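You operate a simulated robot arm through the tools that you are given. There is no shell and no other tool. Be economical: measure what you need, move in short steps, check, and stop when the job is done.

Carry out the task below with a simulated two-armed robot. There is one attempt and no reset: what you move stays moved.

## Task
On the clear front of the fitting table, fold the orange rag in half, so that its two short edges meet.
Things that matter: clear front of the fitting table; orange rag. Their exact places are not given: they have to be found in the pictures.

Only the result counts: the job must be done as asked and must still hold three seconds after the hand-in. Knocking over, shifting, dropping, spilling or breaking anything else fails it. Flat cloth is picked up by pressing the open fingertips on it (5 to 10 N) and closing them slowly along it; thin cloth reads only 2 to 8 mm in the jaws.

## Robot
Two 7-joint arms with two-finger grippers on one trunk, on a base that drives. Base frame: it is fixed to the floor where the robot stands at the start and does not move with it; the origin is under the middle of the robot, x ahead of it, y to its left, z up; the surface under the hand at the start is at about z = 880. Lengths are in mm, angles in degrees, forces in N, time in s.
The left shoulder is at the start at [60, 123, 945], the right one opposite. With the tool pointing down near the work surface each hand reaches from about 360 to 800 mm from the robot's upright axis, wherever it stands, measured 20 degrees to its own side. Places, roughly: clear front of the fitting table (66x25 cm) [600, -120, 880]. Payload 1.47 kg a hand.
The TCP of each hand is the grasp point between the finger pads, 16 mm short of the fingertips. In the tool frame z runs along the fingers and y along their closing line. The gripper opens to 87 mm. The gripper's body begins 55 mm behind the TCP.
Orientation is that of the tool frame in the base frame, as [roll, pitch, yaw] about the fixed x, y, z axes, in that order (R = Rz(yaw) Ry(pitch) Rx(roll)). With the fingers straight down and closing along the base's y, the tool's x points along the base's -x, its y along +y and its z along -z.

## Interface
- The arms move only by the tool step_arm. It takes "left_increments", "right_increments" or both (then of equal length, played together; a hand with none holds still); each is a list that holds one entry, the list of rows, each a list of 7 numbers: the turn, a rotation vector about the tool's x, y, z in degrees, then the shift along the tool's x, y, z in mm, then the finger opening in mm, from 0 to 87. In form: [[[ax, ay, az, dx, dy, dz, hand], ...]]. A call has 1 to 10 rows; each row is the pose to reach, as a shift and turn from the pose commanded when the call began, along the tool's axes at that moment. Rows are played at 5 a second. More than 50 mm and 8.6 degrees between two rows, or a gripper value outside its range, and nothing of the call is played. Where a pose cannot be reached the arm comes as near as it can. A force on the tool above 40 N (or 10 N above the force at the start of the call, whichever is more), or a blocked arm, ends the call early, and 0.2 s more pass. The fingers move at their own pace (about 153 mm/s each) and stop on an object; they squeeze with about 28 N. The grip force told is the motor's: it shows also when the fingers shut on nothing. Time passes only in rows, and 0.2 s behind the last, so rows that repeat a pose let the fingers close. It gives the time, the measured TCP pose, the force on the tool (base axes), the opening and the grip force at its end, in the units of the frame above (readings bear some noise), with the torque about the TCP (base axes, N m) and any sound that the robot's microphone picked up.
- Cameras (640 x 400 px; columns grow to the right, rows downward): "scene" is now at [95.7, -15.8, 1497]; the picture's right is [-0.08, -1.00, 0.00], its down [-0.68, 0.05, -0.74] and it looks along [0.73, -0.06, -0.68] (base axes); focal length 273 px, centre (320, 200). "left" rides on the left gripper at [73, -12, -90] in its tool frame; the picture's right is [0.16, 0.99, 0.00], its down [-0.72, 0.12, -0.68] and it looks along [-0.67, 0.11, 0.73] (tool axes); focal length 247 px, centre (320, 200). "right" rides on the right gripper at [73, 12, -90] in its tool frame; the picture's right is [-0.16, 0.99, 0.00], its down [-0.72, -0.12, -0.68] and it looks along [-0.67, -0.11, 0.73] (tool axes); focal length 247 px, centre (320, 200).
- capture(camera): a new picture of that camera. The clock stands still meanwhile.
- move_column(by): slides the trunk up (or, below 0, down) by that many mm; the arms and the scene camera ride with it, the base frame stays. It gives what a move gives, with no picture.
- drive_base(legs): drives the robot by 1 to 6 legs, each [ahead, left, turn to the left] in mm, mm and degrees, along the robot's own axes; the way and the turn of a leg run together, so that a leg with both is an arc; at most 1500 mm and 180 degrees a leg. The arms and the cameras ride along, it lands a little off, and it stops where it bumps. It gives what a move gives.
- pan_tilt(pan, tilt): turns the head with the scene camera to pan (to the left, within 120 degrees either way) and tilt (down, from -29 to 69), counted from straight ahead of the robot. It gives what a move gives.
- probe_pixels(camera, pixels): there is no depth. For up to 12 entries [column, row, z] of the newest picture of that camera ("zoom" is the newest enlarged one), the place [x, y] in the base frame at which the ray of that pixel passes the height z, good to about 2 mm, but the place of the scene camera against the robot may be out by one fixed shift of up to 18 mm in any direction. The clock stands still meanwhile.
- zoom(camera, box): a new picture of the part [left, top, right, bottom] of that camera's present view, enlarged. The clock stands still meanwhile.
- sign_off(): hands the job in; it is judged then, once.

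Work in short steps. Measure before you move; look again where a grasp or a placing could have gone wrong, and mend it. You have 80 turns and 78 pictures in all, those below and enlarged ones among them. Open the grippers and draw the arms clear of the work before you hand the job in, unless the task says otherwise.

The tools are called after ">>>" by a JSON object that holds its "fn" and its "kwargs". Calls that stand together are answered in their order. step_arm: Moves the arms, as the interface text tells. Its arguments: {"type":"object","properties":{"left_increments":{"type":"array"},"right_increments":{"type":"array"}},"required":[]} The other tools are called the same way: move_column (by) slides the trunk up or down; drive_base (legs) drives the base; pan_tilt (pan, tilt) turns the head that bears the scene camera; capture (camera) takes a picture; probe_pixels (camera, pixels) gives the place at which the rays of pixels pass given heights; zoom (camera, box) takes an enlarged picture of a part of a camera's view; sign_off () hands the job in.

At the start:

```text
time: 0.0
left_tool_pos: [605.5, 109.7, 1050.1]
left_tcp_rot: [180.0, 0.1, -180.0]
left_ft_force: [-0.3, 0.3, 0.3]
left_moment: [0.0, 0.01, 0.01]
left_grip_width: 86.6
left_finger_force: 0.1
right_tool_pos: [537.4, -337.5, 1070.1]
right_tcp_rot: [-180.0, 0.0, -179.9]
right_ft_force: [0.0, 0.1, 0.0]
right_moment: [-0.02, 0.02, 0.04]
right_grip_width: 87.0
right_finger_force: 0.1
trunk travel left (down, up): [-100.0, 130.0]
robot x, y, heading: [-4.7, -1.8, 0.1]
head pan, tilt: [-4.5, 42.6]
```

scene: 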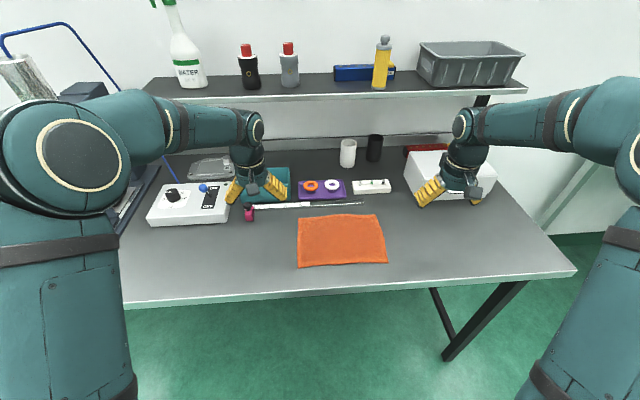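
right: 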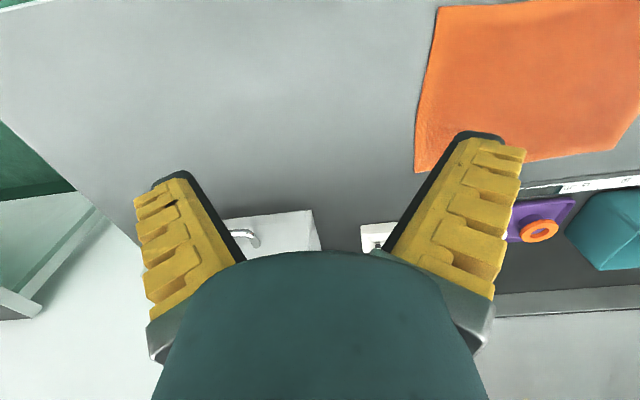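
left: 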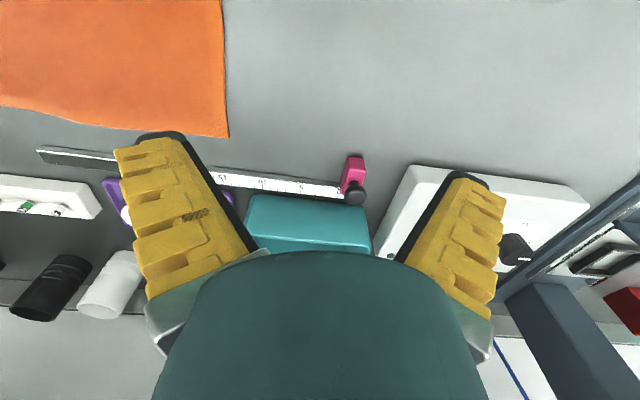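

The orange rag lies at about (298–387, 214–267) in the scene view. I zoom in on it to measure its corners.

>>> {"fn": "zoom", "kwargs": {"camera": "scene", "box": [260, 190, 420, 290]}}

>>> {"fn": "probe_pixels", "kwargs": {"camera": "right", "pixels": [[438, 8, 881], [415, 172, 881], [616, 149, 881]]}}

>>> {"fn": "probe_pixels", "kwargs": {"camera": "left", "pixels": [[228, 137, 881], [222, 2, 881], [2, 106, 881]]}}

>>> {"fn": "probe_pixels", "kwargs": {"camera": "scene", "pixels": [[298, 216, 881], [377, 214, 881], [387, 262, 881], [298, 267, 881]]}}

```text
4.00 times, centred on (340, 240) of scene
```

zoom: 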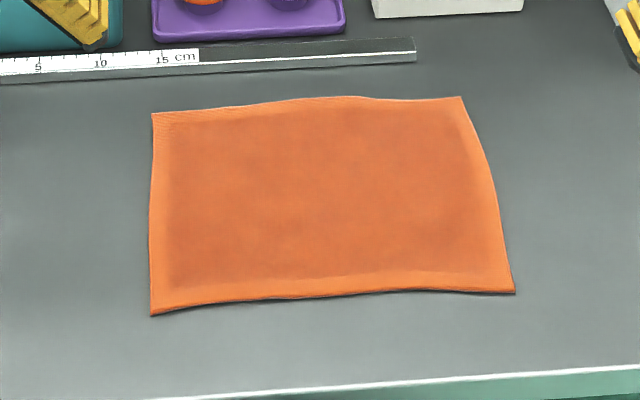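

```text
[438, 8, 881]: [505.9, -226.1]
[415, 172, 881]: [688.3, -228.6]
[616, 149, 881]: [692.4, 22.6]
```

```text
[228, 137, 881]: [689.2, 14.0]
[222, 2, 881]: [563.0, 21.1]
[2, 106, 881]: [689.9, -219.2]
```

```text
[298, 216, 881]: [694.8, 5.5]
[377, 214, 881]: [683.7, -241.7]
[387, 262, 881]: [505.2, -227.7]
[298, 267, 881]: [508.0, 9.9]
```

The rag spans x≈506–690 and y≈-228…+18, so its short edges run along x. I'll carry the left short edge (y≈18) over to the right one, with the left hand at the far corner and the right hand at the near corner. First I shift the base 60 mm right for reach.

>>> {"fn": "drive_base", "kwargs": {"legs": [[0, -60, 0]]}}

```text
time: 1.2
left_tool_pos: [604.6, 50.0, 1051.0]
left_tcp_rot: [-180.0, 0.1, 179.9]
left_ft_force: [0.0, -0.8, 0.5]
left_moment: [0.03, -0.01, 0.0]
left_grip_width: 87.2
left_finger_force: 0.1
right_tool_pos: [537.5, -398.5, 1069.5]
right_tcp_rot: [179.9, 0.0, 180.0]
right_ft_force: [-0.2, -0.5, 0.7]
right_moment: [0.01, -0.02, -0.03]
right_grip_width: 86.7
right_finger_force: 0.0
trunk travel left (down, up): [-100.0, 130.0]
robot x, y, heading: [0.1, -58.9, 0.1]
head pan, tilt: [-4.5, 42.6]
```

Base shifted. I look with the left camera to measure the left edge better.

>>> {"fn": "capture", "kwargs": {"camera": "left"}}

>>> {"fn": "capture", "kwargs": {"camera": "scene"}}

```text
73 pictures are left
```

left: 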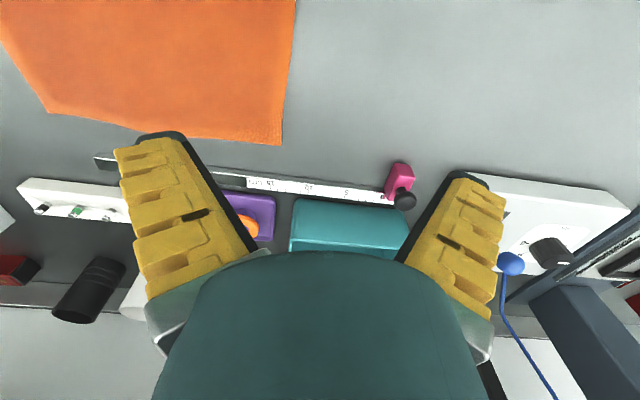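

```text
72 pictures are left
```

scene: 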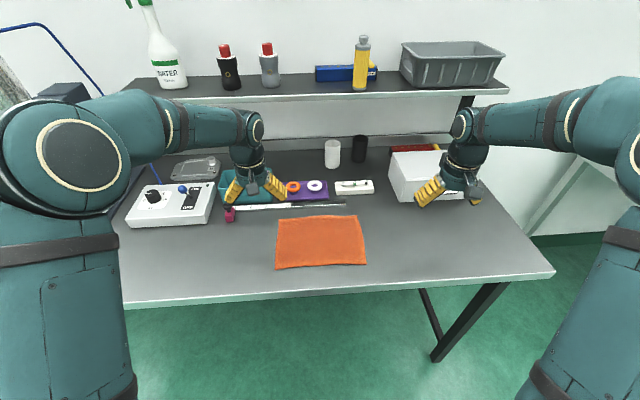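

I measure the left edge along its length from this picture.

>>> {"fn": "probe_pixels", "kwargs": {"camera": "left", "pixels": [[281, 145, 881], [285, 100, 881], [290, 50, 881], [295, 2, 881], [48, 112, 881], [95, 155, 881], [385, 200, 881], [245, 180, 881]]}}

>>> {"fn": "probe_pixels", "kwargs": {"camera": "scene", "pixels": [[278, 217, 881], [277, 240, 881], [275, 269, 881], [358, 215, 881], [366, 264, 881]]}}

```text
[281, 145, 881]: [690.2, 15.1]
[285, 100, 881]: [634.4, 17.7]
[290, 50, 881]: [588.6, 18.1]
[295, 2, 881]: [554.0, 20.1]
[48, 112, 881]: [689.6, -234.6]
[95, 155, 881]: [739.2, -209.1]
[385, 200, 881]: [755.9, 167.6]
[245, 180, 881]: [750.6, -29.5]
```

```text
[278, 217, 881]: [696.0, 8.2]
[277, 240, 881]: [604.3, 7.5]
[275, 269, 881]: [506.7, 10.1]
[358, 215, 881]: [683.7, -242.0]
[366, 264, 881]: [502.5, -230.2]
```

The edge is at y≈16 at the far end and y≈20 at the near end. I bring the left hand above the far corner first, with the fingers at 30 mm.

>>> {"fn": "step_arm", "kwargs": {"left_increments": [[[0, 0, 0, -22, -18, 20, 60], [0, 0, 0, -44, -36, 45, 45], [0, 0, 0, -63.4, -55, 80, 30], [0, 0, 0, -63.4, -55, 101, 30], [0, 0, 0, -63.4, -55, 101, 30]]]}}

>>> {"fn": "step_arm", "kwargs": {"right_increments": [[[0, 0, 0, 5, 40, 0, 60], [0, 0, 0, 10, 80, 0, 30], [0, 0, 0, 13.5, 120, 0, 30], [0, 0, 0, 13.5, 160, 0, 30], [0, 0, 0, 13.5, 200, 0, 30], [0, 0, 0, 13.5, 240, 0, 30]]]}}

>>> {"fn": "capture", "kwargs": {"camera": "scene"}}

```text
time: 2.4
left_tool_pos: [669.0, -6.7, 949.0]
left_tcp_rot: [-180.0, 0.1, 179.9]
left_ft_force: [0.0, 0.1, -0.4]
left_moment: [0.0, 0.01, -0.01]
left_grip_width: 35.9
left_finger_force: 4.0
right_tool_pos: [537.8, -397.3, 1070.7]
right_tcp_rot: [-180.0, 0.0, -180.0]
right_ft_force: [-1.0, 0.9, -0.4]
right_moment: [-0.03, 0.05, 0.03]
right_grip_width: 87.1
right_finger_force: 0.0
trunk travel left (down, up): [-100.0, 130.0]
robot x, y, heading: [1.6, -59.2, 0.1]
head pan, tilt: [-4.5, 42.6]
```

```text
time: 3.8
left_tool_pos: [670.0, -4.9, 949.2]
left_tcp_rot: [180.0, 0.0, 179.9]
left_ft_force: [0.1, 0.3, -0.1]
left_moment: [-0.01, -0.04, 0.0]
left_grip_width: 36.1
left_finger_force: 4.2
right_tool_pos: [524.9, -155.9, 1069.9]
right_tcp_rot: [180.0, 0.1, -179.9]
right_ft_force: [-0.9, 0.1, -1.2]
right_moment: [-0.02, 0.01, 0.03]
right_grip_width: 36.1
right_finger_force: 4.4
trunk travel left (down, up): [-100.0, 130.0]
robot x, y, heading: [-1.7, -59.4, -0.3]
head pan, tilt: [-4.5, 42.6]
```

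```text
71 pictures are left
```

scene: 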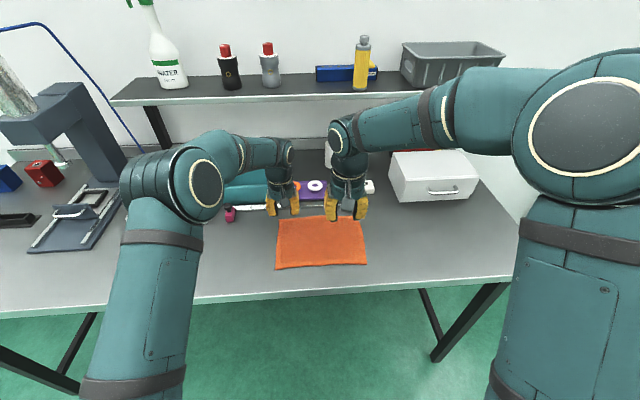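

The arms have room so far. I check the left elbow and forearm position before bringing the right hand beside it.

>>> {"fn": "probe_pixels", "kwargs": {"camera": "scene", "pixels": [[180, 185, 1150], [225, 165, 1150], [285, 155, 1130], [345, 150, 1250], [250, 160, 1150]]}}

>>> {"fn": "step_arm", "kwargs": {"right_increments": [[[0, 0, 0, 0, 40, 0, 24], [0, 0, 0, 0, 80, 0, 24], [0, 0, 0, 0, 80, 0, 24]]]}}

>>> {"fn": "capture", "kwargs": {"camera": "scene"}}

```text
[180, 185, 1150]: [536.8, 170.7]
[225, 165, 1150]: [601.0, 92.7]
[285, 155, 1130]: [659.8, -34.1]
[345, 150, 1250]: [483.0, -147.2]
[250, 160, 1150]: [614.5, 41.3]
```

```text
time: 4.6
left_tool_pos: [669.0, -5.5, 948.5]
left_tcp_rot: [180.0, 0.1, 180.0]
left_ft_force: [-0.8, 0.3, 0.2]
left_moment: [0.02, 0.02, 0.01]
left_grip_width: 36.0
left_finger_force: 4.1
right_tool_pos: [523.5, -77.2, 1070.7]
right_tcp_rot: [-180.0, 0.1, 180.0]
right_ft_force: [0.0, 0.2, -0.8]
right_moment: [0.04, 0.02, 0.01]
right_grip_width: 30.3
right_finger_force: 4.5
trunk travel left (down, up): [-100.0, 130.0]
robot x, y, heading: [-2.6, -58.7, 0.1]
head pan, tilt: [-4.5, 42.6]
```

```text
70 pictures are left
```

scene: 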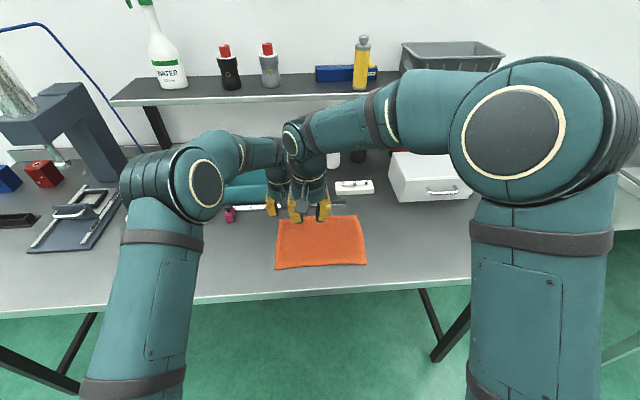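

The left forearm runs at x≈600–650 behind the right hand's path, which is tight but looks clear. I continue with small steps, going down as I go.

>>> {"fn": "step_arm", "kwargs": {"right_increments": [[[0, 0, 0, 0, 20, 25, 24], [0, 0, 0, 0, 40, 50, 24], [0, 0, 0, 0, 60, 80, 24], [0, 0, 0, 0, 76, 105, 24], [0, 0, 0, 0, 76, 121, 24], [0, 0, 0, 0, 76, 121, 24]]]}}

>>> {"fn": "capture", "kwargs": {"camera": "scene"}}

>>> {"fn": "capture", "kwargs": {"camera": "right"}}

>>> {"fn": "capture", "kwargs": {"camera": "left"}}

```text
time: 5.5
left_tool_pos: [672.0, 7.6, 944.8]
left_tcp_rot: [179.3, 0.3, -179.1]
left_ft_force: [4.9, 1.7, -1.6]
left_moment: [-0.1, 0.37, -0.09]
left_grip_width: 36.2
left_finger_force: 3.9
right_tool_pos: [527.8, -13.9, 984.3]
right_tcp_rot: [179.7, 0.3, 179.4]
right_ft_force: [-4.8, -1.3, 2.7]
right_moment: [0.13, -0.46, 0.01]
right_grip_width: 30.2
right_finger_force: 4.2
trunk travel left (down, up): [-100.0, 130.0]
robot x, y, heading: [3.2, -60.6, -0.3]
head pan, tilt: [-4.5, 42.6]
stopped in row 4 (left hand): the force on the tool passed its limit at 67 N (the readings are from after the stop); the commanded pose is now the measured one
```

```text
69 pictures are left
```

scene: 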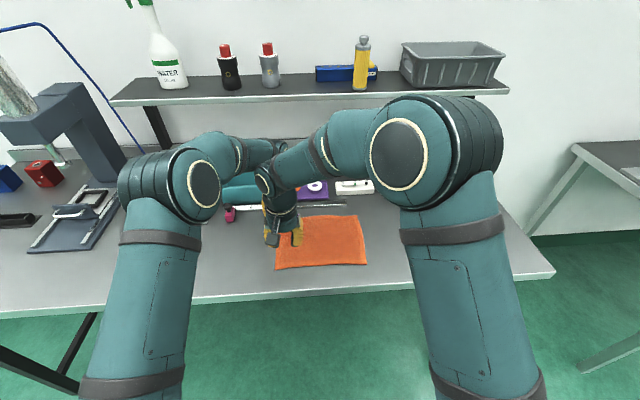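

```text
68 pictures are left
```

right: 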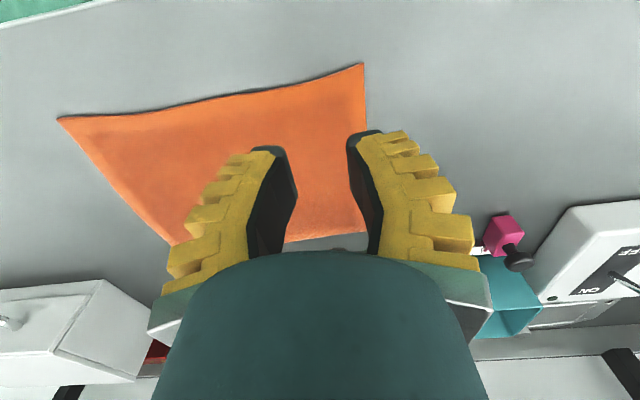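

```text
67 pictures are left
```

left: 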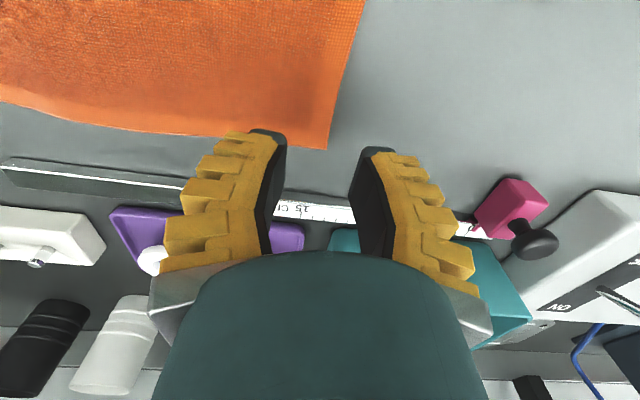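

The right wrist touched the left arm. The rag lies undisturbed. I back the right hand off, lean it 20° towards the robot, and lean the left hand 12° forward to gain room.

>>> {"fn": "step_arm", "kwargs": {"right_increments": [[[0, 0, 0, 10, -40, -20, 24], [0, 0, 0, 10, -80, -20, 24], [0, -7, 0, 10, -80, -20, 24], [0, -14, 0, 5, -80, -20, 24], [0, -20, 0, 5, -80, -20, 24], [0, -20, 0, 5, -80, -20, 24]]], "left_increments": [[[0, 0, 0, 0, 0, 0, 24], [0, 0, 0, 0, 0, 0, 24], [0, 0, 0, 2, -12.6, -5, 24], [0, 6, 0, 2, -12.6, -5, 24], [0, 12, 0, 2, -12.6, -5, 24], [0, 12, 0, 2, -12.6, -5, 24]]]}}

>>> {"fn": "capture", "kwargs": {"camera": "scene"}}

```text
time: 6.9
left_tool_pos: [671.0, -5.4, 948.3]
left_tcp_rot: [179.4, -11.8, -179.1]
left_ft_force: [-0.4, 0.9, 0.0]
left_moment: [-0.03, 0.01, 0.01]
left_grip_width: 30.4
left_finger_force: 4.2
right_tool_pos: [522.2, -94.7, 1005.7]
right_tcp_rot: [179.8, 20.4, 179.2]
right_ft_force: [-1.4, 0.1, -0.1]
right_moment: [0.01, 0.0, -0.01]
right_grip_width: 30.2
right_finger_force: 4.8
trunk travel left (down, up): [-100.0, 130.0]
robot x, y, heading: [1.8, -60.1, 0.1]
head pan, tilt: [-4.5, 42.6]
```

```text
66 pictures are left
```

scene: 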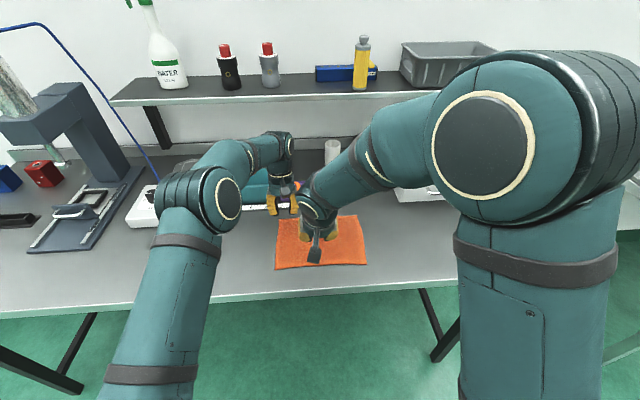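

Much better separation. I bring the right hand above the near corner at z=950.

>>> {"fn": "step_arm", "kwargs": {"right_increments": [[[0, 0, 0, 5, 25, 10, 24], [0, 0, 0, 10, 50, 25, 24], [0, 0, 0, 15, 75, 40, 24], [0, 0, 0, 19.2, 93, 52.6, 24], [0, 0, 0, 19.2, 93, 52.6, 24]]]}}

>>> {"fn": "capture", "kwargs": {"camera": "right"}}

>>> {"fn": "capture", "kwargs": {"camera": "left"}}

>>> {"fn": "capture", "kwargs": {"camera": "scene"}}

```text
time: 8.1
left_tool_pos: [670.7, -4.2, 948.7]
left_tcp_rot: [179.4, -11.7, -179.0]
left_ft_force: [0.4, -0.1, 0.2]
left_moment: [0.05, -0.01, -0.03]
left_grip_width: 30.3
left_finger_force: 4.9
right_tool_pos: [523.2, -0.8, 950.5]
right_tcp_rot: [179.7, 20.4, 179.2]
right_ft_force: [-0.9, 0.2, -0.2]
right_moment: [0.01, -0.02, 0.0]
right_grip_width: 30.2
right_finger_force: 4.6
trunk travel left (down, up): [-100.0, 130.0]
robot x, y, heading: [0.2, -59.6, 0.2]
head pan, tilt: [-4.5, 42.6]
```

```text
65 pictures are left
```

right: 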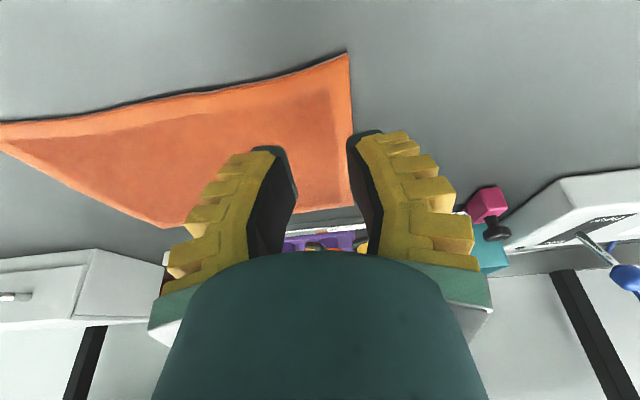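

```text
64 pictures are left
```

left: 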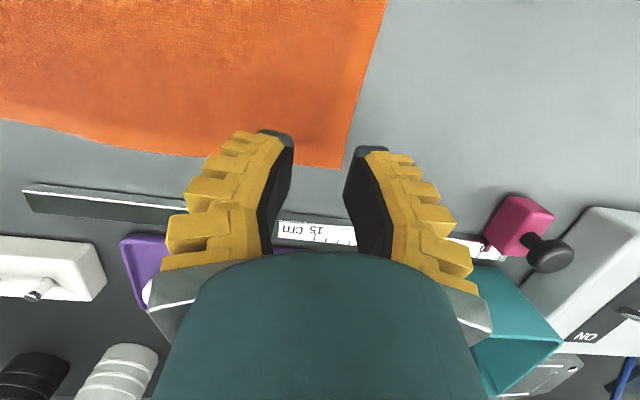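

```text
63 pictures are left
```

scene: 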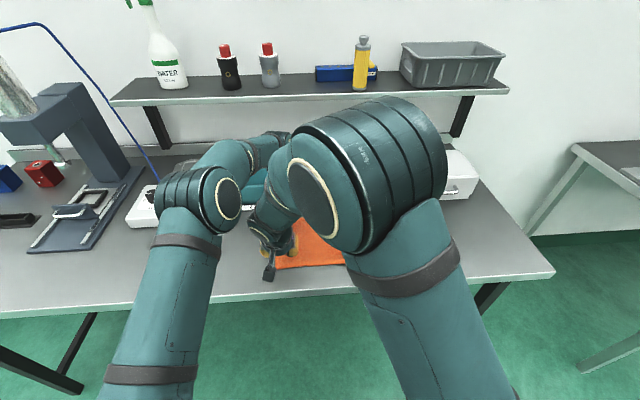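

No contact this time. I verify the corner positions with the hand cameras.

>>> {"fn": "probe_pixels", "kwargs": {"camera": "right", "pixels": [[348, 53, 881], [350, 90, 881], [352, 120, 881]]}}

>>> {"fn": "probe_pixels", "kwargs": {"camera": "left", "pixels": [[342, 167, 881], [355, 125, 881], [386, 2, 881]]}}

```text
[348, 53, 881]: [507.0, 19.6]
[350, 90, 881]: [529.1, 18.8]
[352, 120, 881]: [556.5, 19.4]
```

```text
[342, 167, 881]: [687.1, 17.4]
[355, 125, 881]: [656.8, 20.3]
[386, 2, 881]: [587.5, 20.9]
```

The edge is at y≈18–19 under both outer fingers. I lower both hands to just above contact, shifting the left hand 8 mm nearer so it's safely inside the far hem.

>>> {"fn": "step_arm", "kwargs": {"left_increments": [[[0, 0, 0, 4, 1, 16, 24], [0, 0, 0, 0, 1, 30, 24], [0, 0, 0, -1, 1, 43, 24], [0, 0, 0, -1, 1, 43, 24]]], "right_increments": [[[0, 0, 0, 5.5, 0, 15, 24], [0, 0, 0, 10.5, 0, 28, 24], [0, 0, 0, 15.4, 0, 41, 24], [0, 0, 0, 15.4, 0, 41, 24]]]}}

>>> {"fn": "step_arm", "kwargs": {"left_increments": [[[0, 0, 0, -0.4, 0, 2, 24], [0, 0, 0, -0.8, 0, 4, 24], [0, 0, 0, -0.8, 0, 4, 24]]], "right_increments": [[[0, 0, 0, 0.7, 0, 2, 24], [0, 0, 0, 1.4, 0, 4, 24], [0, 0, 0, 1.4, 0, 4, 24]]]}}

```text
time: 9.1
left_tool_pos: [663.2, -2.6, 906.1]
left_tcp_rot: [179.4, -11.7, -179.1]
left_ft_force: [-0.3, 0.1, -0.1]
left_moment: [-0.01, 0.0, 0.01]
left_grip_width: 30.2
left_finger_force: 4.8
right_tool_pos: [523.0, -1.6, 904.8]
right_tcp_rot: [179.9, 20.4, 179.2]
right_ft_force: [-1.3, 0.6, 0.2]
right_moment: [0.02, 0.02, -0.01]
right_grip_width: 30.3
right_finger_force: 4.6
trunk travel left (down, up): [-100.0, 130.0]
robot x, y, heading: [0.3, -60.8, 0.0]
head pan, tilt: [-4.5, 42.6]
```

```text
time: 9.9
left_tool_pos: [662.5, -4.2, 902.3]
left_tcp_rot: [179.3, -11.7, -179.0]
left_ft_force: [-0.5, -0.3, 0.5]
left_moment: [0.0, 0.01, 0.03]
left_grip_width: 30.4
left_finger_force: 4.6
right_tool_pos: [523.4, -1.7, 901.6]
right_tcp_rot: [179.7, 20.4, 179.2]
right_ft_force: [0.0, -0.6, 0.6]
right_moment: [-0.04, 0.0, -0.01]
right_grip_width: 25.0
right_finger_force: 7.1
trunk travel left (down, up): [-100.0, 130.0]
robot x, y, heading: [3.6, -61.1, -0.0]
head pan, tilt: [-4.5, 42.6]
```

Near contact now. I go down in 1 mm increments to find 5–10 N.

>>> {"fn": "step_arm", "kwargs": {"left_increments": [[[0, 0, 0, -0.2, 0, 1, 24], [0, 0, 0, -0.4, 0, 2, 24], [0, 0, 0, -0.4, 0, 2, 24]]], "right_increments": [[[0, 0, 0, 0.35, 0, 1, 24], [0, 0, 0, 0.7, 0, 2, 24], [0, 0, 0, 0.7, 0, 2, 24]]]}}

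>>> {"fn": "step_arm", "kwargs": {"left_increments": [[[0, 0, 0, -0.2, 0, 1, 24], [0, 0, 0, -0.4, 0, 2, 24], [0, 0, 0, -0.4, 0, 2, 24]]]}}

```text
time: 10.7
left_tool_pos: [661.6, -4.4, 899.4]
left_tcp_rot: [179.5, -11.5, -178.9]
left_ft_force: [-0.1, 0.6, 1.7]
left_moment: [-0.07, -0.01, 0.01]
left_grip_width: 30.6
left_finger_force: 4.8
right_tool_pos: [522.5, -1.8, 900.1]
right_tcp_rot: [179.8, 20.4, 179.3]
right_ft_force: [0.6, -2.7, 7.7]
right_moment: [-0.29, 0.04, 0.01]
right_grip_width: 25.5
right_finger_force: 7.3
trunk travel left (down, up): [-100.0, 130.0]
robot x, y, heading: [0.3, -57.2, -0.1]
head pan, tilt: [-4.5, 42.6]
```

```text
time: 11.5
left_tool_pos: [661.0, -4.3, 898.6]
left_tcp_rot: [179.3, -11.6, -179.1]
left_ft_force: [0.5, 2.0, 7.7]
left_moment: [-0.09, -0.07, 0.0]
left_grip_width: 27.6
left_finger_force: 3.3
right_tool_pos: [521.7, -2.1, 899.7]
right_tcp_rot: [179.8, 20.5, 179.2]
right_ft_force: [-0.2, -1.6, 7.9]
right_moment: [-0.27, 0.02, 0.0]
right_grip_width: 25.9
right_finger_force: 7.3
trunk travel left (down, up): [-100.0, 130.0]
robot x, y, heading: [-4.6, -62.9, 0.4]
head pan, tilt: [-4.5, 42.6]
```

Both press at about 7.7 N. I close the fingers slowly along the cloth.

>>> {"fn": "step_arm", "kwargs": {"left_increments": [[[0, 0, 0, 0, 0, 0, 21], [0, 0, 0, 0, 0, 0, 18], [0, 0, 0, 0, 0, 0, 15], [0, 0, 0, 0, 0, 0, 12], [0, 0, 0, 0, 0, 0, 9], [0, 0, 0, 0, 0, 0, 6], [0, 0, 0, 0, 0, 0, 3], [0, 0, 0, 0, 0, 0, 0], [0, 0, 0, 0, 0, 0, 0], [0, 0, 0, 0, 0, 0, 0]]], "right_increments": [[[0, 0, 0, 0, 0, 0, 21], [0, 0, 0, 0, 0, 0, 18], [0, 0, 0, 0, 0, 0, 15], [0, 0, 0, 0, 0, 0, 12], [0, 0, 0, 0, 0, 0, 9], [0, 0, 0, 0, 0, 0, 6], [0, 0, 0, 0, 0, 0, 3], [0, 0, 0, 0, 0, 0, 0], [0, 0, 0, 0, 0, 0, 0], [0, 0, 0, 0, 0, 0, 0]]]}}

>>> {"fn": "capture", "kwargs": {"camera": "right"}}

>>> {"fn": "capture", "kwargs": {"camera": "left"}}

```text
time: 13.7
left_tool_pos: [662.1, -3.6, 899.2]
left_tcp_rot: [179.4, -11.6, -179.0]
left_ft_force: [-0.4, 1.8, 7.7]
left_moment: [0.0, -0.08, 0.04]
left_grip_width: 0.1
left_finger_force: 27.8
right_tool_pos: [522.3, -1.4, 899.9]
right_tcp_rot: [179.8, 20.5, 179.2]
right_ft_force: [-1.0, 1.9, 5.2]
right_moment: [-0.02, 0.01, 0.02]
right_grip_width: 0.0
right_finger_force: 28.4
trunk travel left (down, up): [-100.0, 130.0]
robot x, y, heading: [-3.2, -56.3, -0.2]
head pan, tilt: [-4.5, 42.6]
```

```text
62 pictures are left
```

right: 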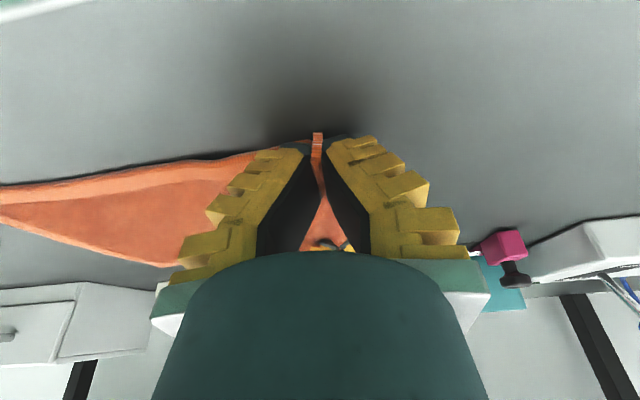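

```text
61 pictures are left
```

left: 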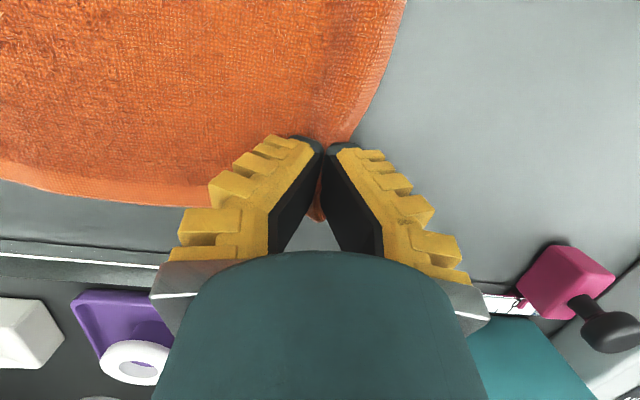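

The widths read about 0, although cloth seems gathered between the tips. I zoom in to check.

>>> {"fn": "zoom", "kwargs": {"camera": "right", "box": [240, 110, 400, 210]}}

>>> {"fn": "zoom", "kwargs": {"camera": "left", "box": [240, 120, 400, 220]}}

```text
4.00 times, centred on (320, 160) of right
```

zoom: 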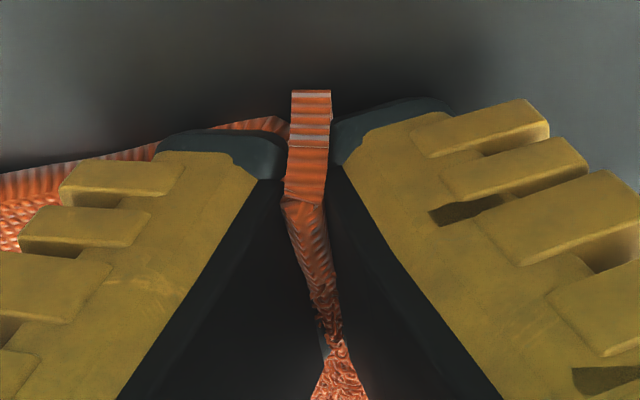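

```text
4.00 times, centred on (320, 170) of left
```

zoom: 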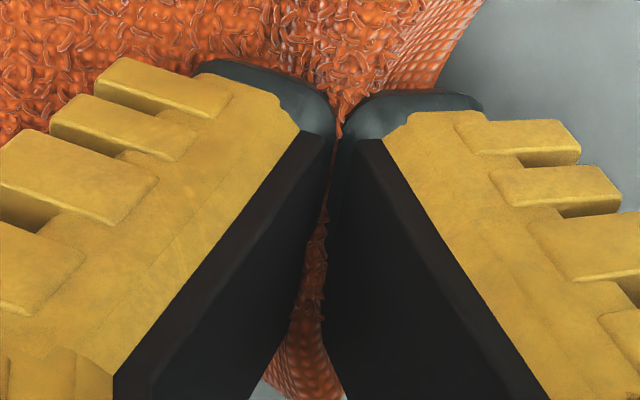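

Cloth stands between both pairs of fingers. I lift 25 mm to test the grips.

>>> {"fn": "step_arm", "kwargs": {"left_increments": [[[0, 0, 0, 1, 0, -5, 0], [0, 0, 0, 2, 0, -10, 0], [0, 0, 0, 3.5, 0, -17, 0], [0, 0, 0, 5.1, 0, -24.5, 0]]], "right_increments": [[[0, 0, 0, -1.7, 0, -4.7, 0], [0, 0, 0, -3.5, 0, -9.4, 0], [0, 0, 0, -6, 0, -16, 0], [0, 0, 0, -8.7, 0, -23.4, 0]]]}}

>>> {"fn": "capture", "kwargs": {"camera": "right"}}

>>> {"fn": "capture", "kwargs": {"camera": "left"}}

```text
time: 14.7
left_tool_pos: [661.9, -5.1, 922.5]
left_tcp_rot: [179.3, -11.6, -179.1]
left_ft_force: [-0.2, 0.4, 0.6]
left_moment: [0.02, -0.01, 0.01]
left_grip_width: 0.0
left_finger_force: 28.0
right_tool_pos: [521.8, -1.8, 923.8]
right_tcp_rot: [179.8, 20.4, 179.2]
right_ft_force: [-0.1, -0.8, -0.2]
right_moment: [0.01, 0.02, 0.0]
right_grip_width: 0.0
right_finger_force: 28.4
trunk travel left (down, up): [-100.0, 130.0]
robot x, y, heading: [-0.7, -58.7, 0.1]
head pan, tilt: [-4.5, 42.6]
```

```text
58 pictures are left
```

right: 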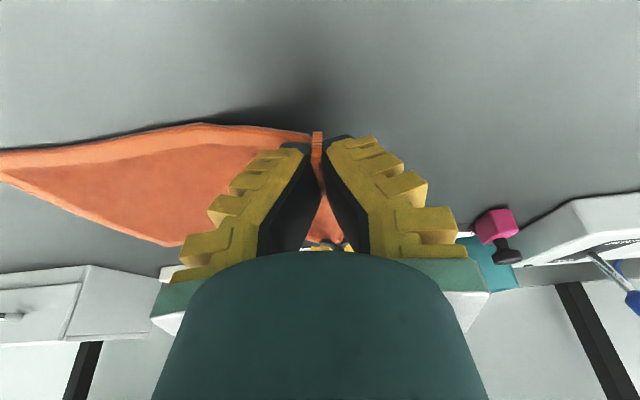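

```text
57 pictures are left
```

left: 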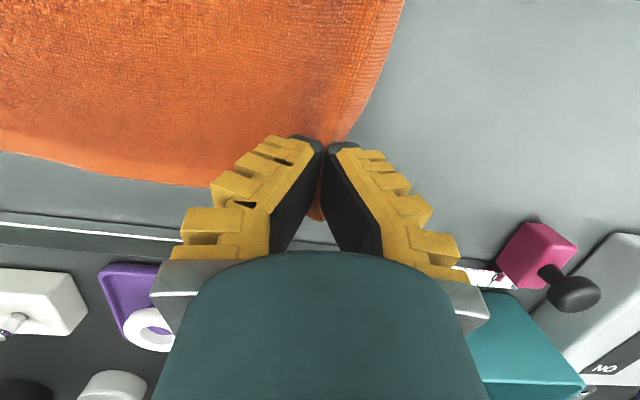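

Both grips hold and the short edge lifts. I raise to about z=968 and begin tilting the fingers (body towards −y) so the edge will lie over naturally. I'll do the sideways transport by driving the base.

>>> {"fn": "step_arm", "kwargs": {"left_increments": [[[0, 0, 0, 3, -5, -15, 0], [0, 0, 0, 6, -12, -30, 0], [-6, 0, 0, 9.1, -20, -44, 0], [-12, 0, 0, 9.1, -25, -44, 0], [-18, 0, 0, 9.1, -30, -44, 0], [-24, 0, 0, 9.1, -30, -44, 0], [-24, 0, 0, 9.1, -30, -44, 0]]], "right_increments": [[[0, 0, 0, -5.2, -5, -14, 0], [0, 0, 0, -10.4, -12, -28, 0], [-6, 0, 0, -15.7, -20, -42, 0], [-12, 0, 0, -15.7, -25, -42, 0], [-18, 0, 0, -15.7, -30, -42, 0], [-24, 0, 0, -15.7, -30, -42, 0], [-24, 0, 0, -15.7, -30, -42, 0]]]}}

>>> {"fn": "capture", "kwargs": {"camera": "scene"}}

>>> {"fn": "capture", "kwargs": {"camera": "left"}}

>>> {"fn": "capture", "kwargs": {"camera": "right"}}

```text
time: 16.3
left_tool_pos: [661.8, -33.7, 968.7]
left_tcp_rot: [155.3, -11.7, -179.0]
left_ft_force: [-0.4, -0.6, -0.2]
left_moment: [0.0, 0.03, 0.01]
left_grip_width: 0.0
left_finger_force: 28.1
right_tool_pos: [520.7, -31.4, 969.8]
right_tcp_rot: [155.7, 20.4, 179.2]
right_ft_force: [-0.3, 0.3, -0.2]
right_moment: [0.02, -0.02, -0.01]
right_grip_width: 0.0
right_finger_force: 28.3
trunk travel left (down, up): [-100.0, 130.0]
robot x, y, heading: [2.4, -59.5, -0.0]
head pan, tilt: [-4.5, 42.6]
```

```text
56 pictures are left
```

scene: 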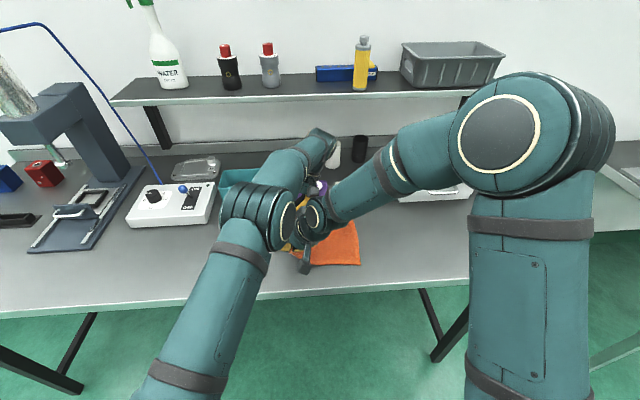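

```text
55 pictures are left
```

left: 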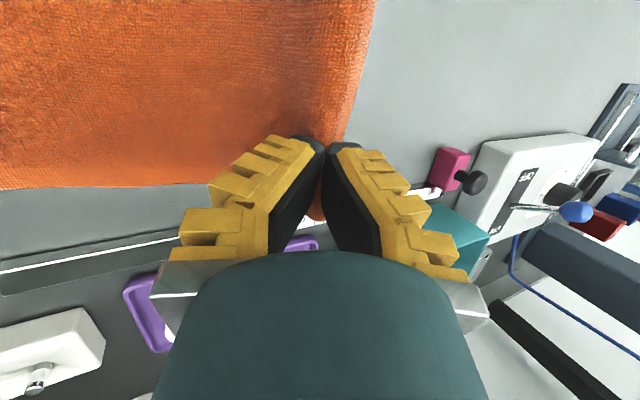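

```text
54 pictures are left
```

right: 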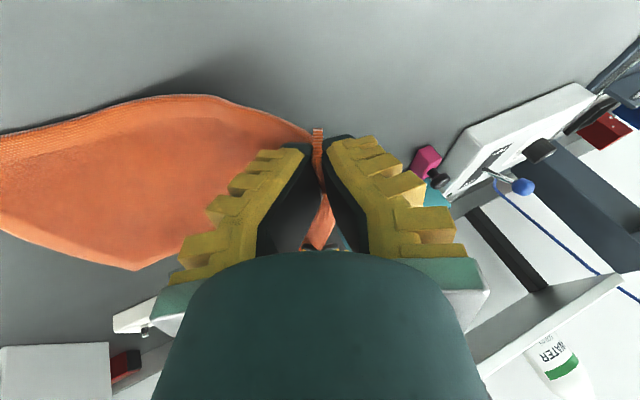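

Both hands still hold the edge. I drive the base 90 mm right, carrying both hands together.

>>> {"fn": "drive_base", "kwargs": {"legs": [[0, -90, 0]]}}

>>> {"fn": "capture", "kwargs": {"camera": "right"}}

>>> {"fn": "capture", "kwargs": {"camera": "scene"}}

```text
time: 17.8
left_tool_pos: [662.7, -126.0, 969.3]
left_tcp_rot: [155.3, -11.7, -179.0]
left_ft_force: [-0.5, 0.5, -0.5]
left_moment: [0.01, 0.03, -0.03]
left_grip_width: 0.0
left_finger_force: 28.9
right_tool_pos: [523.5, -122.7, 969.3]
right_tcp_rot: [155.8, 20.3, 179.1]
right_ft_force: [0.8, -0.2, 1.6]
right_moment: [-0.01, -0.01, 0.0]
right_grip_width: 0.2
right_finger_force: 27.8
trunk travel left (down, up): [-100.0, 130.0]
robot x, y, heading: [0.8, -152.0, -0.2]
head pan, tilt: [-4.5, 42.6]
```

```text
53 pictures are left
```

right: 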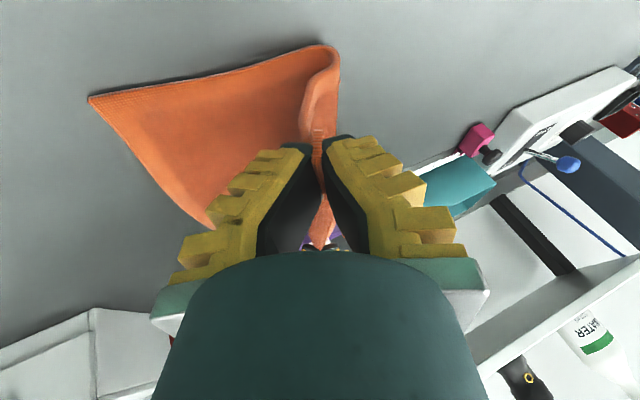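

```text
52 pictures are left
```

scene: 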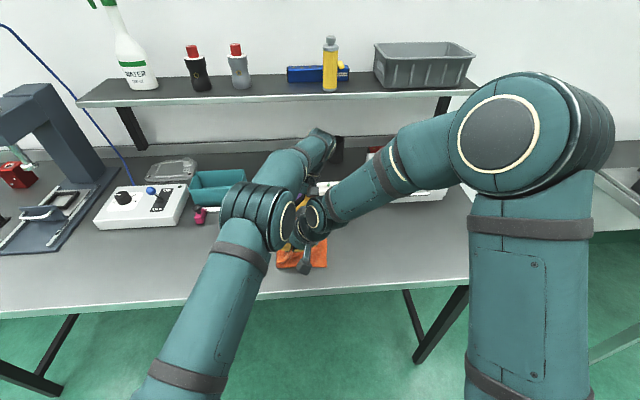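

The cloth is folding over nicely. I check that the lower layer's short edge hasn't moved.

>>> {"fn": "probe_pixels", "kwargs": {"camera": "right", "pixels": [[88, 98, 881], [212, 225, 881], [325, 45, 900], [340, 60, 881]]}}

```text
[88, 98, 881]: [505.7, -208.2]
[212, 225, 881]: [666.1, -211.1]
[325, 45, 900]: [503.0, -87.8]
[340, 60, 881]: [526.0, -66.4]
```

Lower layer's short edge is now at y≈-209. I lower the hands 25 mm, then drive another 60 mm right.

>>> {"fn": "step_arm", "kwargs": {"left_increments": [[[0, 0, 0, -2.5, -5.1, 11.1, 0], [0, 0, 0, -5.1, -10.2, 22.3, 0]]], "right_increments": [[[0, 0, 0, 4.3, -4.8, 10.7, 0], [0, 0, 0, 8.7, -9.6, 21.4, 0]]]}}

>>> {"fn": "drive_base", "kwargs": {"legs": [[0, -60, 0]]}}

>>> {"fn": "capture", "kwargs": {"camera": "right"}}

>>> {"fn": "capture", "kwargs": {"camera": "left"}}

```text
time: 18.4
left_tool_pos: [663.9, -125.5, 942.2]
left_tcp_rot: [155.3, -11.7, -179.0]
left_ft_force: [-0.4, -0.7, -0.6]
left_moment: [-0.03, -0.01, 0.01]
left_grip_width: 0.0
left_finger_force: 28.1
right_tool_pos: [522.9, -122.2, 944.7]
right_tcp_rot: [155.7, 20.4, 179.3]
right_ft_force: [0.8, -0.4, 0.3]
right_moment: [0.0, 0.03, -0.03]
right_grip_width: 0.0
right_finger_force: 27.6
trunk travel left (down, up): [-100.0, 130.0]
robot x, y, heading: [-3.0, -152.9, -0.0]
head pan, tilt: [-4.5, 42.6]
```

```text
time: 19.6
left_tool_pos: [663.4, -184.5, 941.7]
left_tcp_rot: [155.3, -11.7, -178.9]
left_ft_force: [0.0, 0.1, 0.2]
left_moment: [0.04, -0.02, -0.01]
left_grip_width: 0.1
left_finger_force: 27.9
right_tool_pos: [522.1, -183.5, 943.6]
right_tcp_rot: [155.7, 20.4, 179.2]
right_ft_force: [-0.3, -0.1, -1.0]
right_moment: [0.01, 0.03, 0.03]
right_grip_width: 0.1
right_finger_force: 28.0
trunk travel left (down, up): [-100.0, 130.0]
robot x, y, heading: [-1.4, -209.0, -0.0]
head pan, tilt: [-4.5, 42.6]
```

```text
51 pictures are left
```

right: 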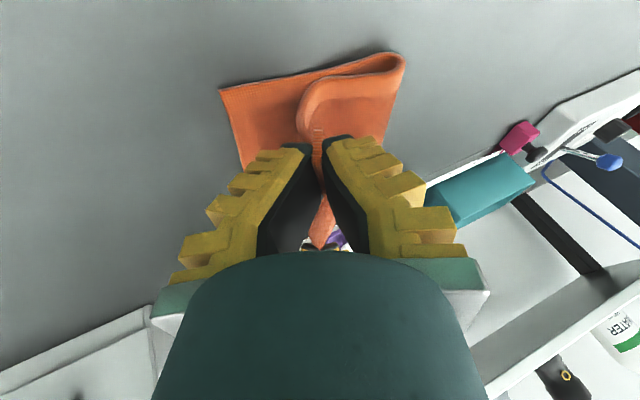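

```text
50 pictures are left
```

left: 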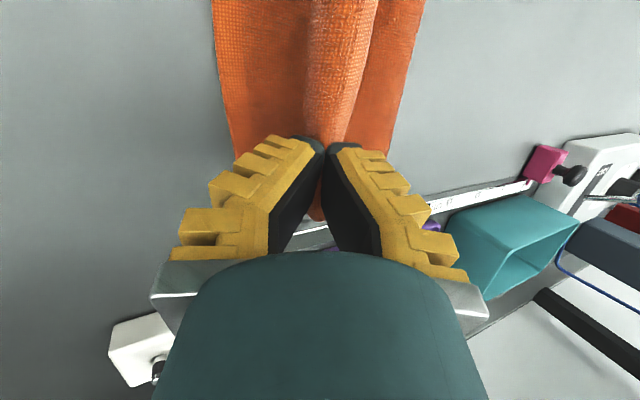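

>>> {"fn": "zoom", "kwargs": {"camera": "right", "box": [200, 30, 440, 180]}}

>>> {"fn": "probe_pixels", "kwargs": {"camera": "right", "pixels": [[219, 92, 881], [241, 168, 881], [404, 62, 890]]}}

>>> {"fn": "probe_pixels", "kwargs": {"camera": "left", "pixels": [[213, 20, 881], [236, 155, 881], [415, 60, 885]]}}

```text
2.67 times, centred on (320, 105) of right
```

zoom: 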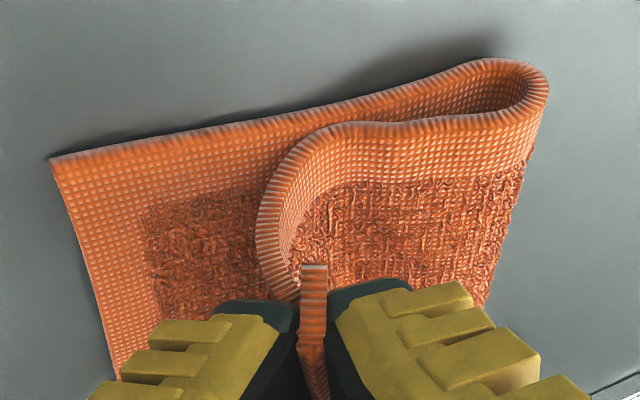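

```text
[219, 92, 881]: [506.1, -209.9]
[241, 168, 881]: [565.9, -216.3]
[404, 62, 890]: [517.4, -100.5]
```

```text
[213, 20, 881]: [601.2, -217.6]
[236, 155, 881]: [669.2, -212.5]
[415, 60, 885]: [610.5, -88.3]
```

The picture shows the upper layer bulging in an S ahead of the jaws, so the hands must go further towards −y while low to pull it straight. I move down to about 915 and −23 mm in y.

>>> {"fn": "step_arm", "kwargs": {"left_increments": [[[0, 0, 0, 0, -12, -4, 0], [0, 0, 0, -1, -22, -3, 0], [0, 0, 0, -3, -27, 6, 0], [0, 0, 0, -5.1, -31.9, 14.4, 0], [0, 0, 0, -5.1, -31.9, 14.4, 0]]], "right_increments": [[[0, 0, 0, 0, -12, -4, 0], [0, 0, 0, 2, -22, -3, 0], [0, 0, 0, 6, -27, 6, 0], [0, 0, 0, 9.5, -31.7, 14.5, 0], [0, 0, 0, 9.5, -31.7, 14.5, 0]]]}}

>>> {"fn": "zoom", "kwargs": {"camera": "right", "box": [200, 30, 440, 180]}}

>>> {"fn": "capture", "kwargs": {"camera": "left"}}

```text
time: 20.8
left_tool_pos: [663.2, -207.5, 915.7]
left_tcp_rot: [155.4, -11.7, -179.0]
left_ft_force: [0.6, 0.4, -0.1]
left_moment: [0.01, 0.0, 0.01]
left_grip_width: 0.0
left_finger_force: 28.1
right_tool_pos: [521.4, -204.5, 915.6]
right_tcp_rot: [155.8, 20.4, 179.2]
right_ft_force: [-0.2, -0.3, 1.0]
right_moment: [0.01, 0.02, 0.0]
right_grip_width: 0.1
right_finger_force: 27.9
trunk travel left (down, up): [-100.0, 130.0]
robot x, y, heading: [-1.3, -211.9, 0.0]
head pan, tilt: [-4.5, 42.6]
```

```text
2.67 times, centred on (320, 105) of right
```

zoom: 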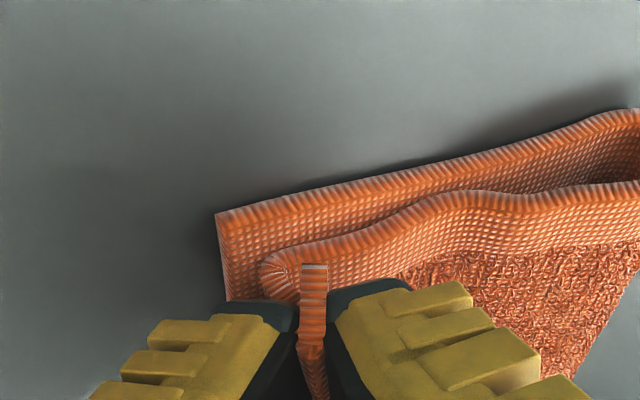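

```text
47 pictures are left
```

left: 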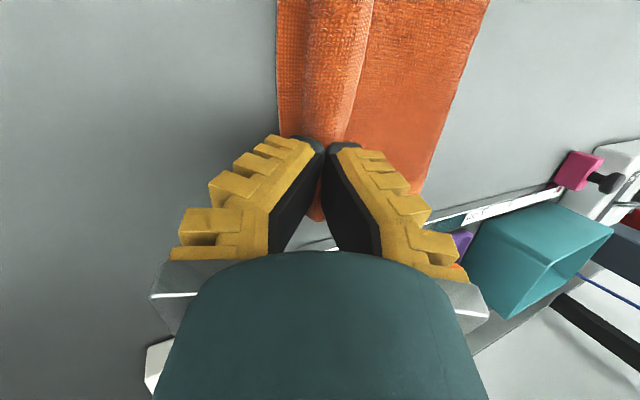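

The upper edge is now close to the lower edge, about 12 mm short, with around 15–20 mm of hem still in the jaws that will unbend forward. I lower until lightly pressing.

>>> {"fn": "step_arm", "kwargs": {"left_increments": [[[0, 0, 0, -0.8, -1.6, 3.5, 0], [0, 0, 0, -1.6, -3.3, 7.1, 0], [0, 0, 0, -1.6, -3.3, 7.1, 0]]], "right_increments": [[[0, 0, 0, 1.4, -1.5, 3.4, 0], [0, 0, 0, 2.8, -3.1, 6.8, 0], [0, 0, 0, 2.8, -3.1, 6.8, 0]]]}}

>>> {"fn": "zoom", "kwargs": {"camera": "right", "box": [200, 30, 440, 180]}}

>>> {"fn": "zoom", "kwargs": {"camera": "left", "box": [200, 30, 440, 180]}}

```text
time: 21.6
left_tool_pos: [663.6, -207.4, 906.7]
left_tcp_rot: [155.4, -11.7, -178.9]
left_ft_force: [-0.2, 0.5, 1.1]
left_moment: [0.03, 0.02, 0.05]
left_grip_width: 0.0
left_finger_force: 28.6
right_tool_pos: [522.0, -205.1, 908.6]
right_tcp_rot: [155.9, 20.4, 179.3]
right_ft_force: [-0.3, -0.4, 1.1]
right_moment: [0.01, 0.0, 0.0]
right_grip_width: 0.0
right_finger_force: 28.3
trunk travel left (down, up): [-100.0, 130.0]
robot x, y, heading: [0.6, -209.5, 0.2]
head pan, tilt: [-4.5, 42.6]
```

```text
2.67 times, centred on (320, 105) of right
```

zoom: 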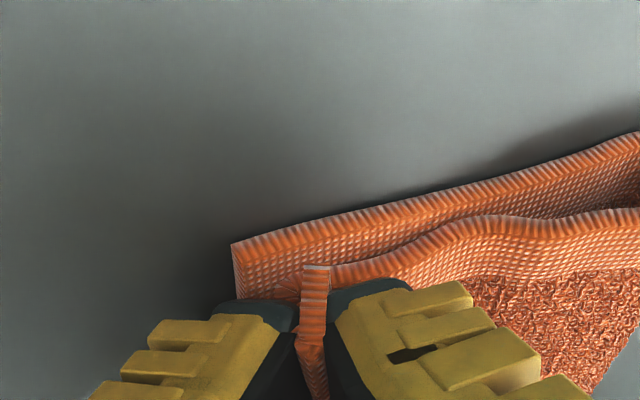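

```text
2.67 times, centred on (320, 105) of left
```

zoom: 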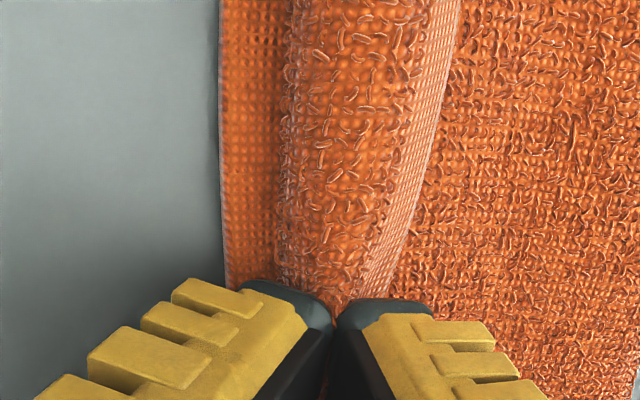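

Mid-edge, the hem is curled back over the top because slack leaves the loop ahead of the jaws. I lift slightly, pull 14 mm more towards −y, and tilt 16° further so the hem points outward.

>>> {"fn": "step_arm", "kwargs": {"left_increments": [[[0, 0, 0, 1.2, 2.5, -5.3, 0], [-5, 0, 0, 1.2, -4, -8, 0], [-10, 0, 0, 1.2, -10.2, -11.2, 0], [-16, 0, 0, 1.2, -10.2, -11.2, 0], [-16, 0, 0, 1.2, -10.2, -11.2, 0]]], "right_increments": [[[0, 0, 0, -2.1, 2.3, -5.1, 0], [-5, 0, 0, -2.1, -4, -8, 0], [-10, 0, 0, -2.1, -10.5, -10.8, 0], [-16, 0, 0, -2.1, -10.5, -10.8, 0], [-16, 0, 0, -2.1, -10.5, -10.8, 0]]]}}

>>> {"fn": "zoom", "kwargs": {"camera": "right", "box": [160, 30, 480, 230]}}

>>> {"fn": "zoom", "kwargs": {"camera": "left", "box": [160, 0, 480, 200]}}

```text
time: 22.8
left_tool_pos: [654.0, -220.2, 913.2]
left_tcp_rot: [139.3, -11.8, -178.9]
left_ft_force: [-0.5, -0.8, 0.4]
left_moment: [-0.03, 0.03, -0.03]
left_grip_width: 0.0
left_finger_force: 28.4
left hand out of reach, approached as far as the arm can: row 4, 5
right_tool_pos: [523.6, -218.7, 913.6]
right_tcp_rot: [139.7, 20.4, 179.3]
right_ft_force: [-0.2, 1.0, 0.2]
right_moment: [-0.03, 0.0, -0.01]
right_grip_width: 0.2
right_finger_force: 27.8
trunk travel left (down, up): [-100.0, 130.0]
robot x, y, heading: [0.7, -210.0, 0.2]
head pan, tilt: [-4.5, 42.6]
```

```text
2.00 times, centred on (320, 130) of right
```

zoom: 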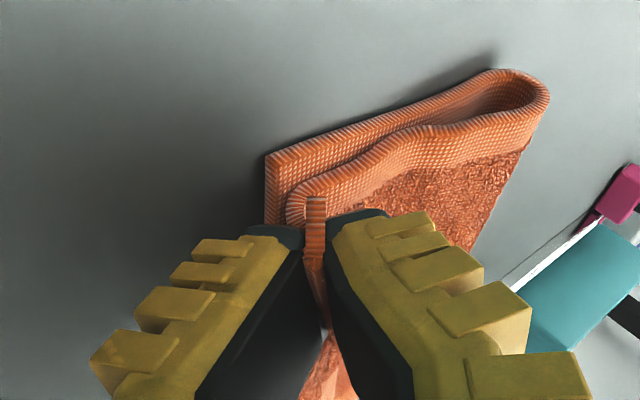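

```text
2.00 times, centred on (320, 100) of left
```

zoom: 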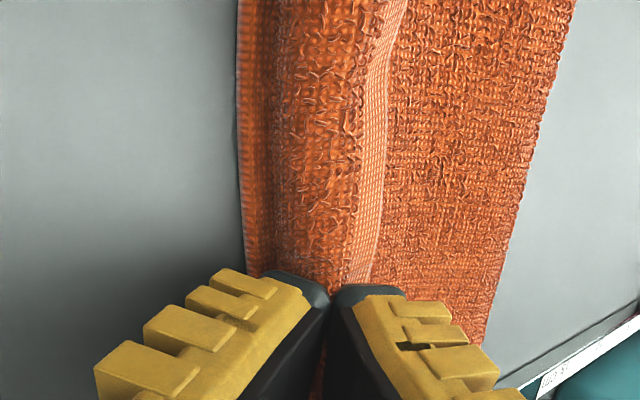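

The left hand ran out of reach by about 10 mm in x. I reduce its forward lean by 8° so it can return outward.

>>> {"fn": "step_arm", "kwargs": {"left_increments": [[[0, -3, -2.6, 0, 0, 0, 0], [0, -6.1, -5.2, 0, 0, 0, 0], [0, -6.1, -5.2, 0, 0, 0, 0]]]}}

```text
time: 23.6
left_tool_pos: [668.7, -230.1, 912.9]
left_tcp_rot: [139.3, -3.7, -178.9]
left_ft_force: [-5.3, 1.2, 0.9]
left_moment: [-0.02, 0.06, 0.02]
left_grip_width: 0.2
left_finger_force: 28.1
left hand out of reach, approached as far as the arm can: row 1, 2, 3
right_tool_pos: [523.2, -219.4, 914.6]
right_tcp_rot: [139.8, 20.4, 179.3]
right_ft_force: [5.8, -0.6, -0.4]
right_moment: [-0.05, -0.04, -0.02]
right_grip_width: 0.2
right_finger_force: 28.4
trunk travel left (down, up): [-100.0, 130.0]
robot x, y, heading: [-2.6, -211.2, 0.1]
head pan, tilt: [-4.5, 42.6]
```

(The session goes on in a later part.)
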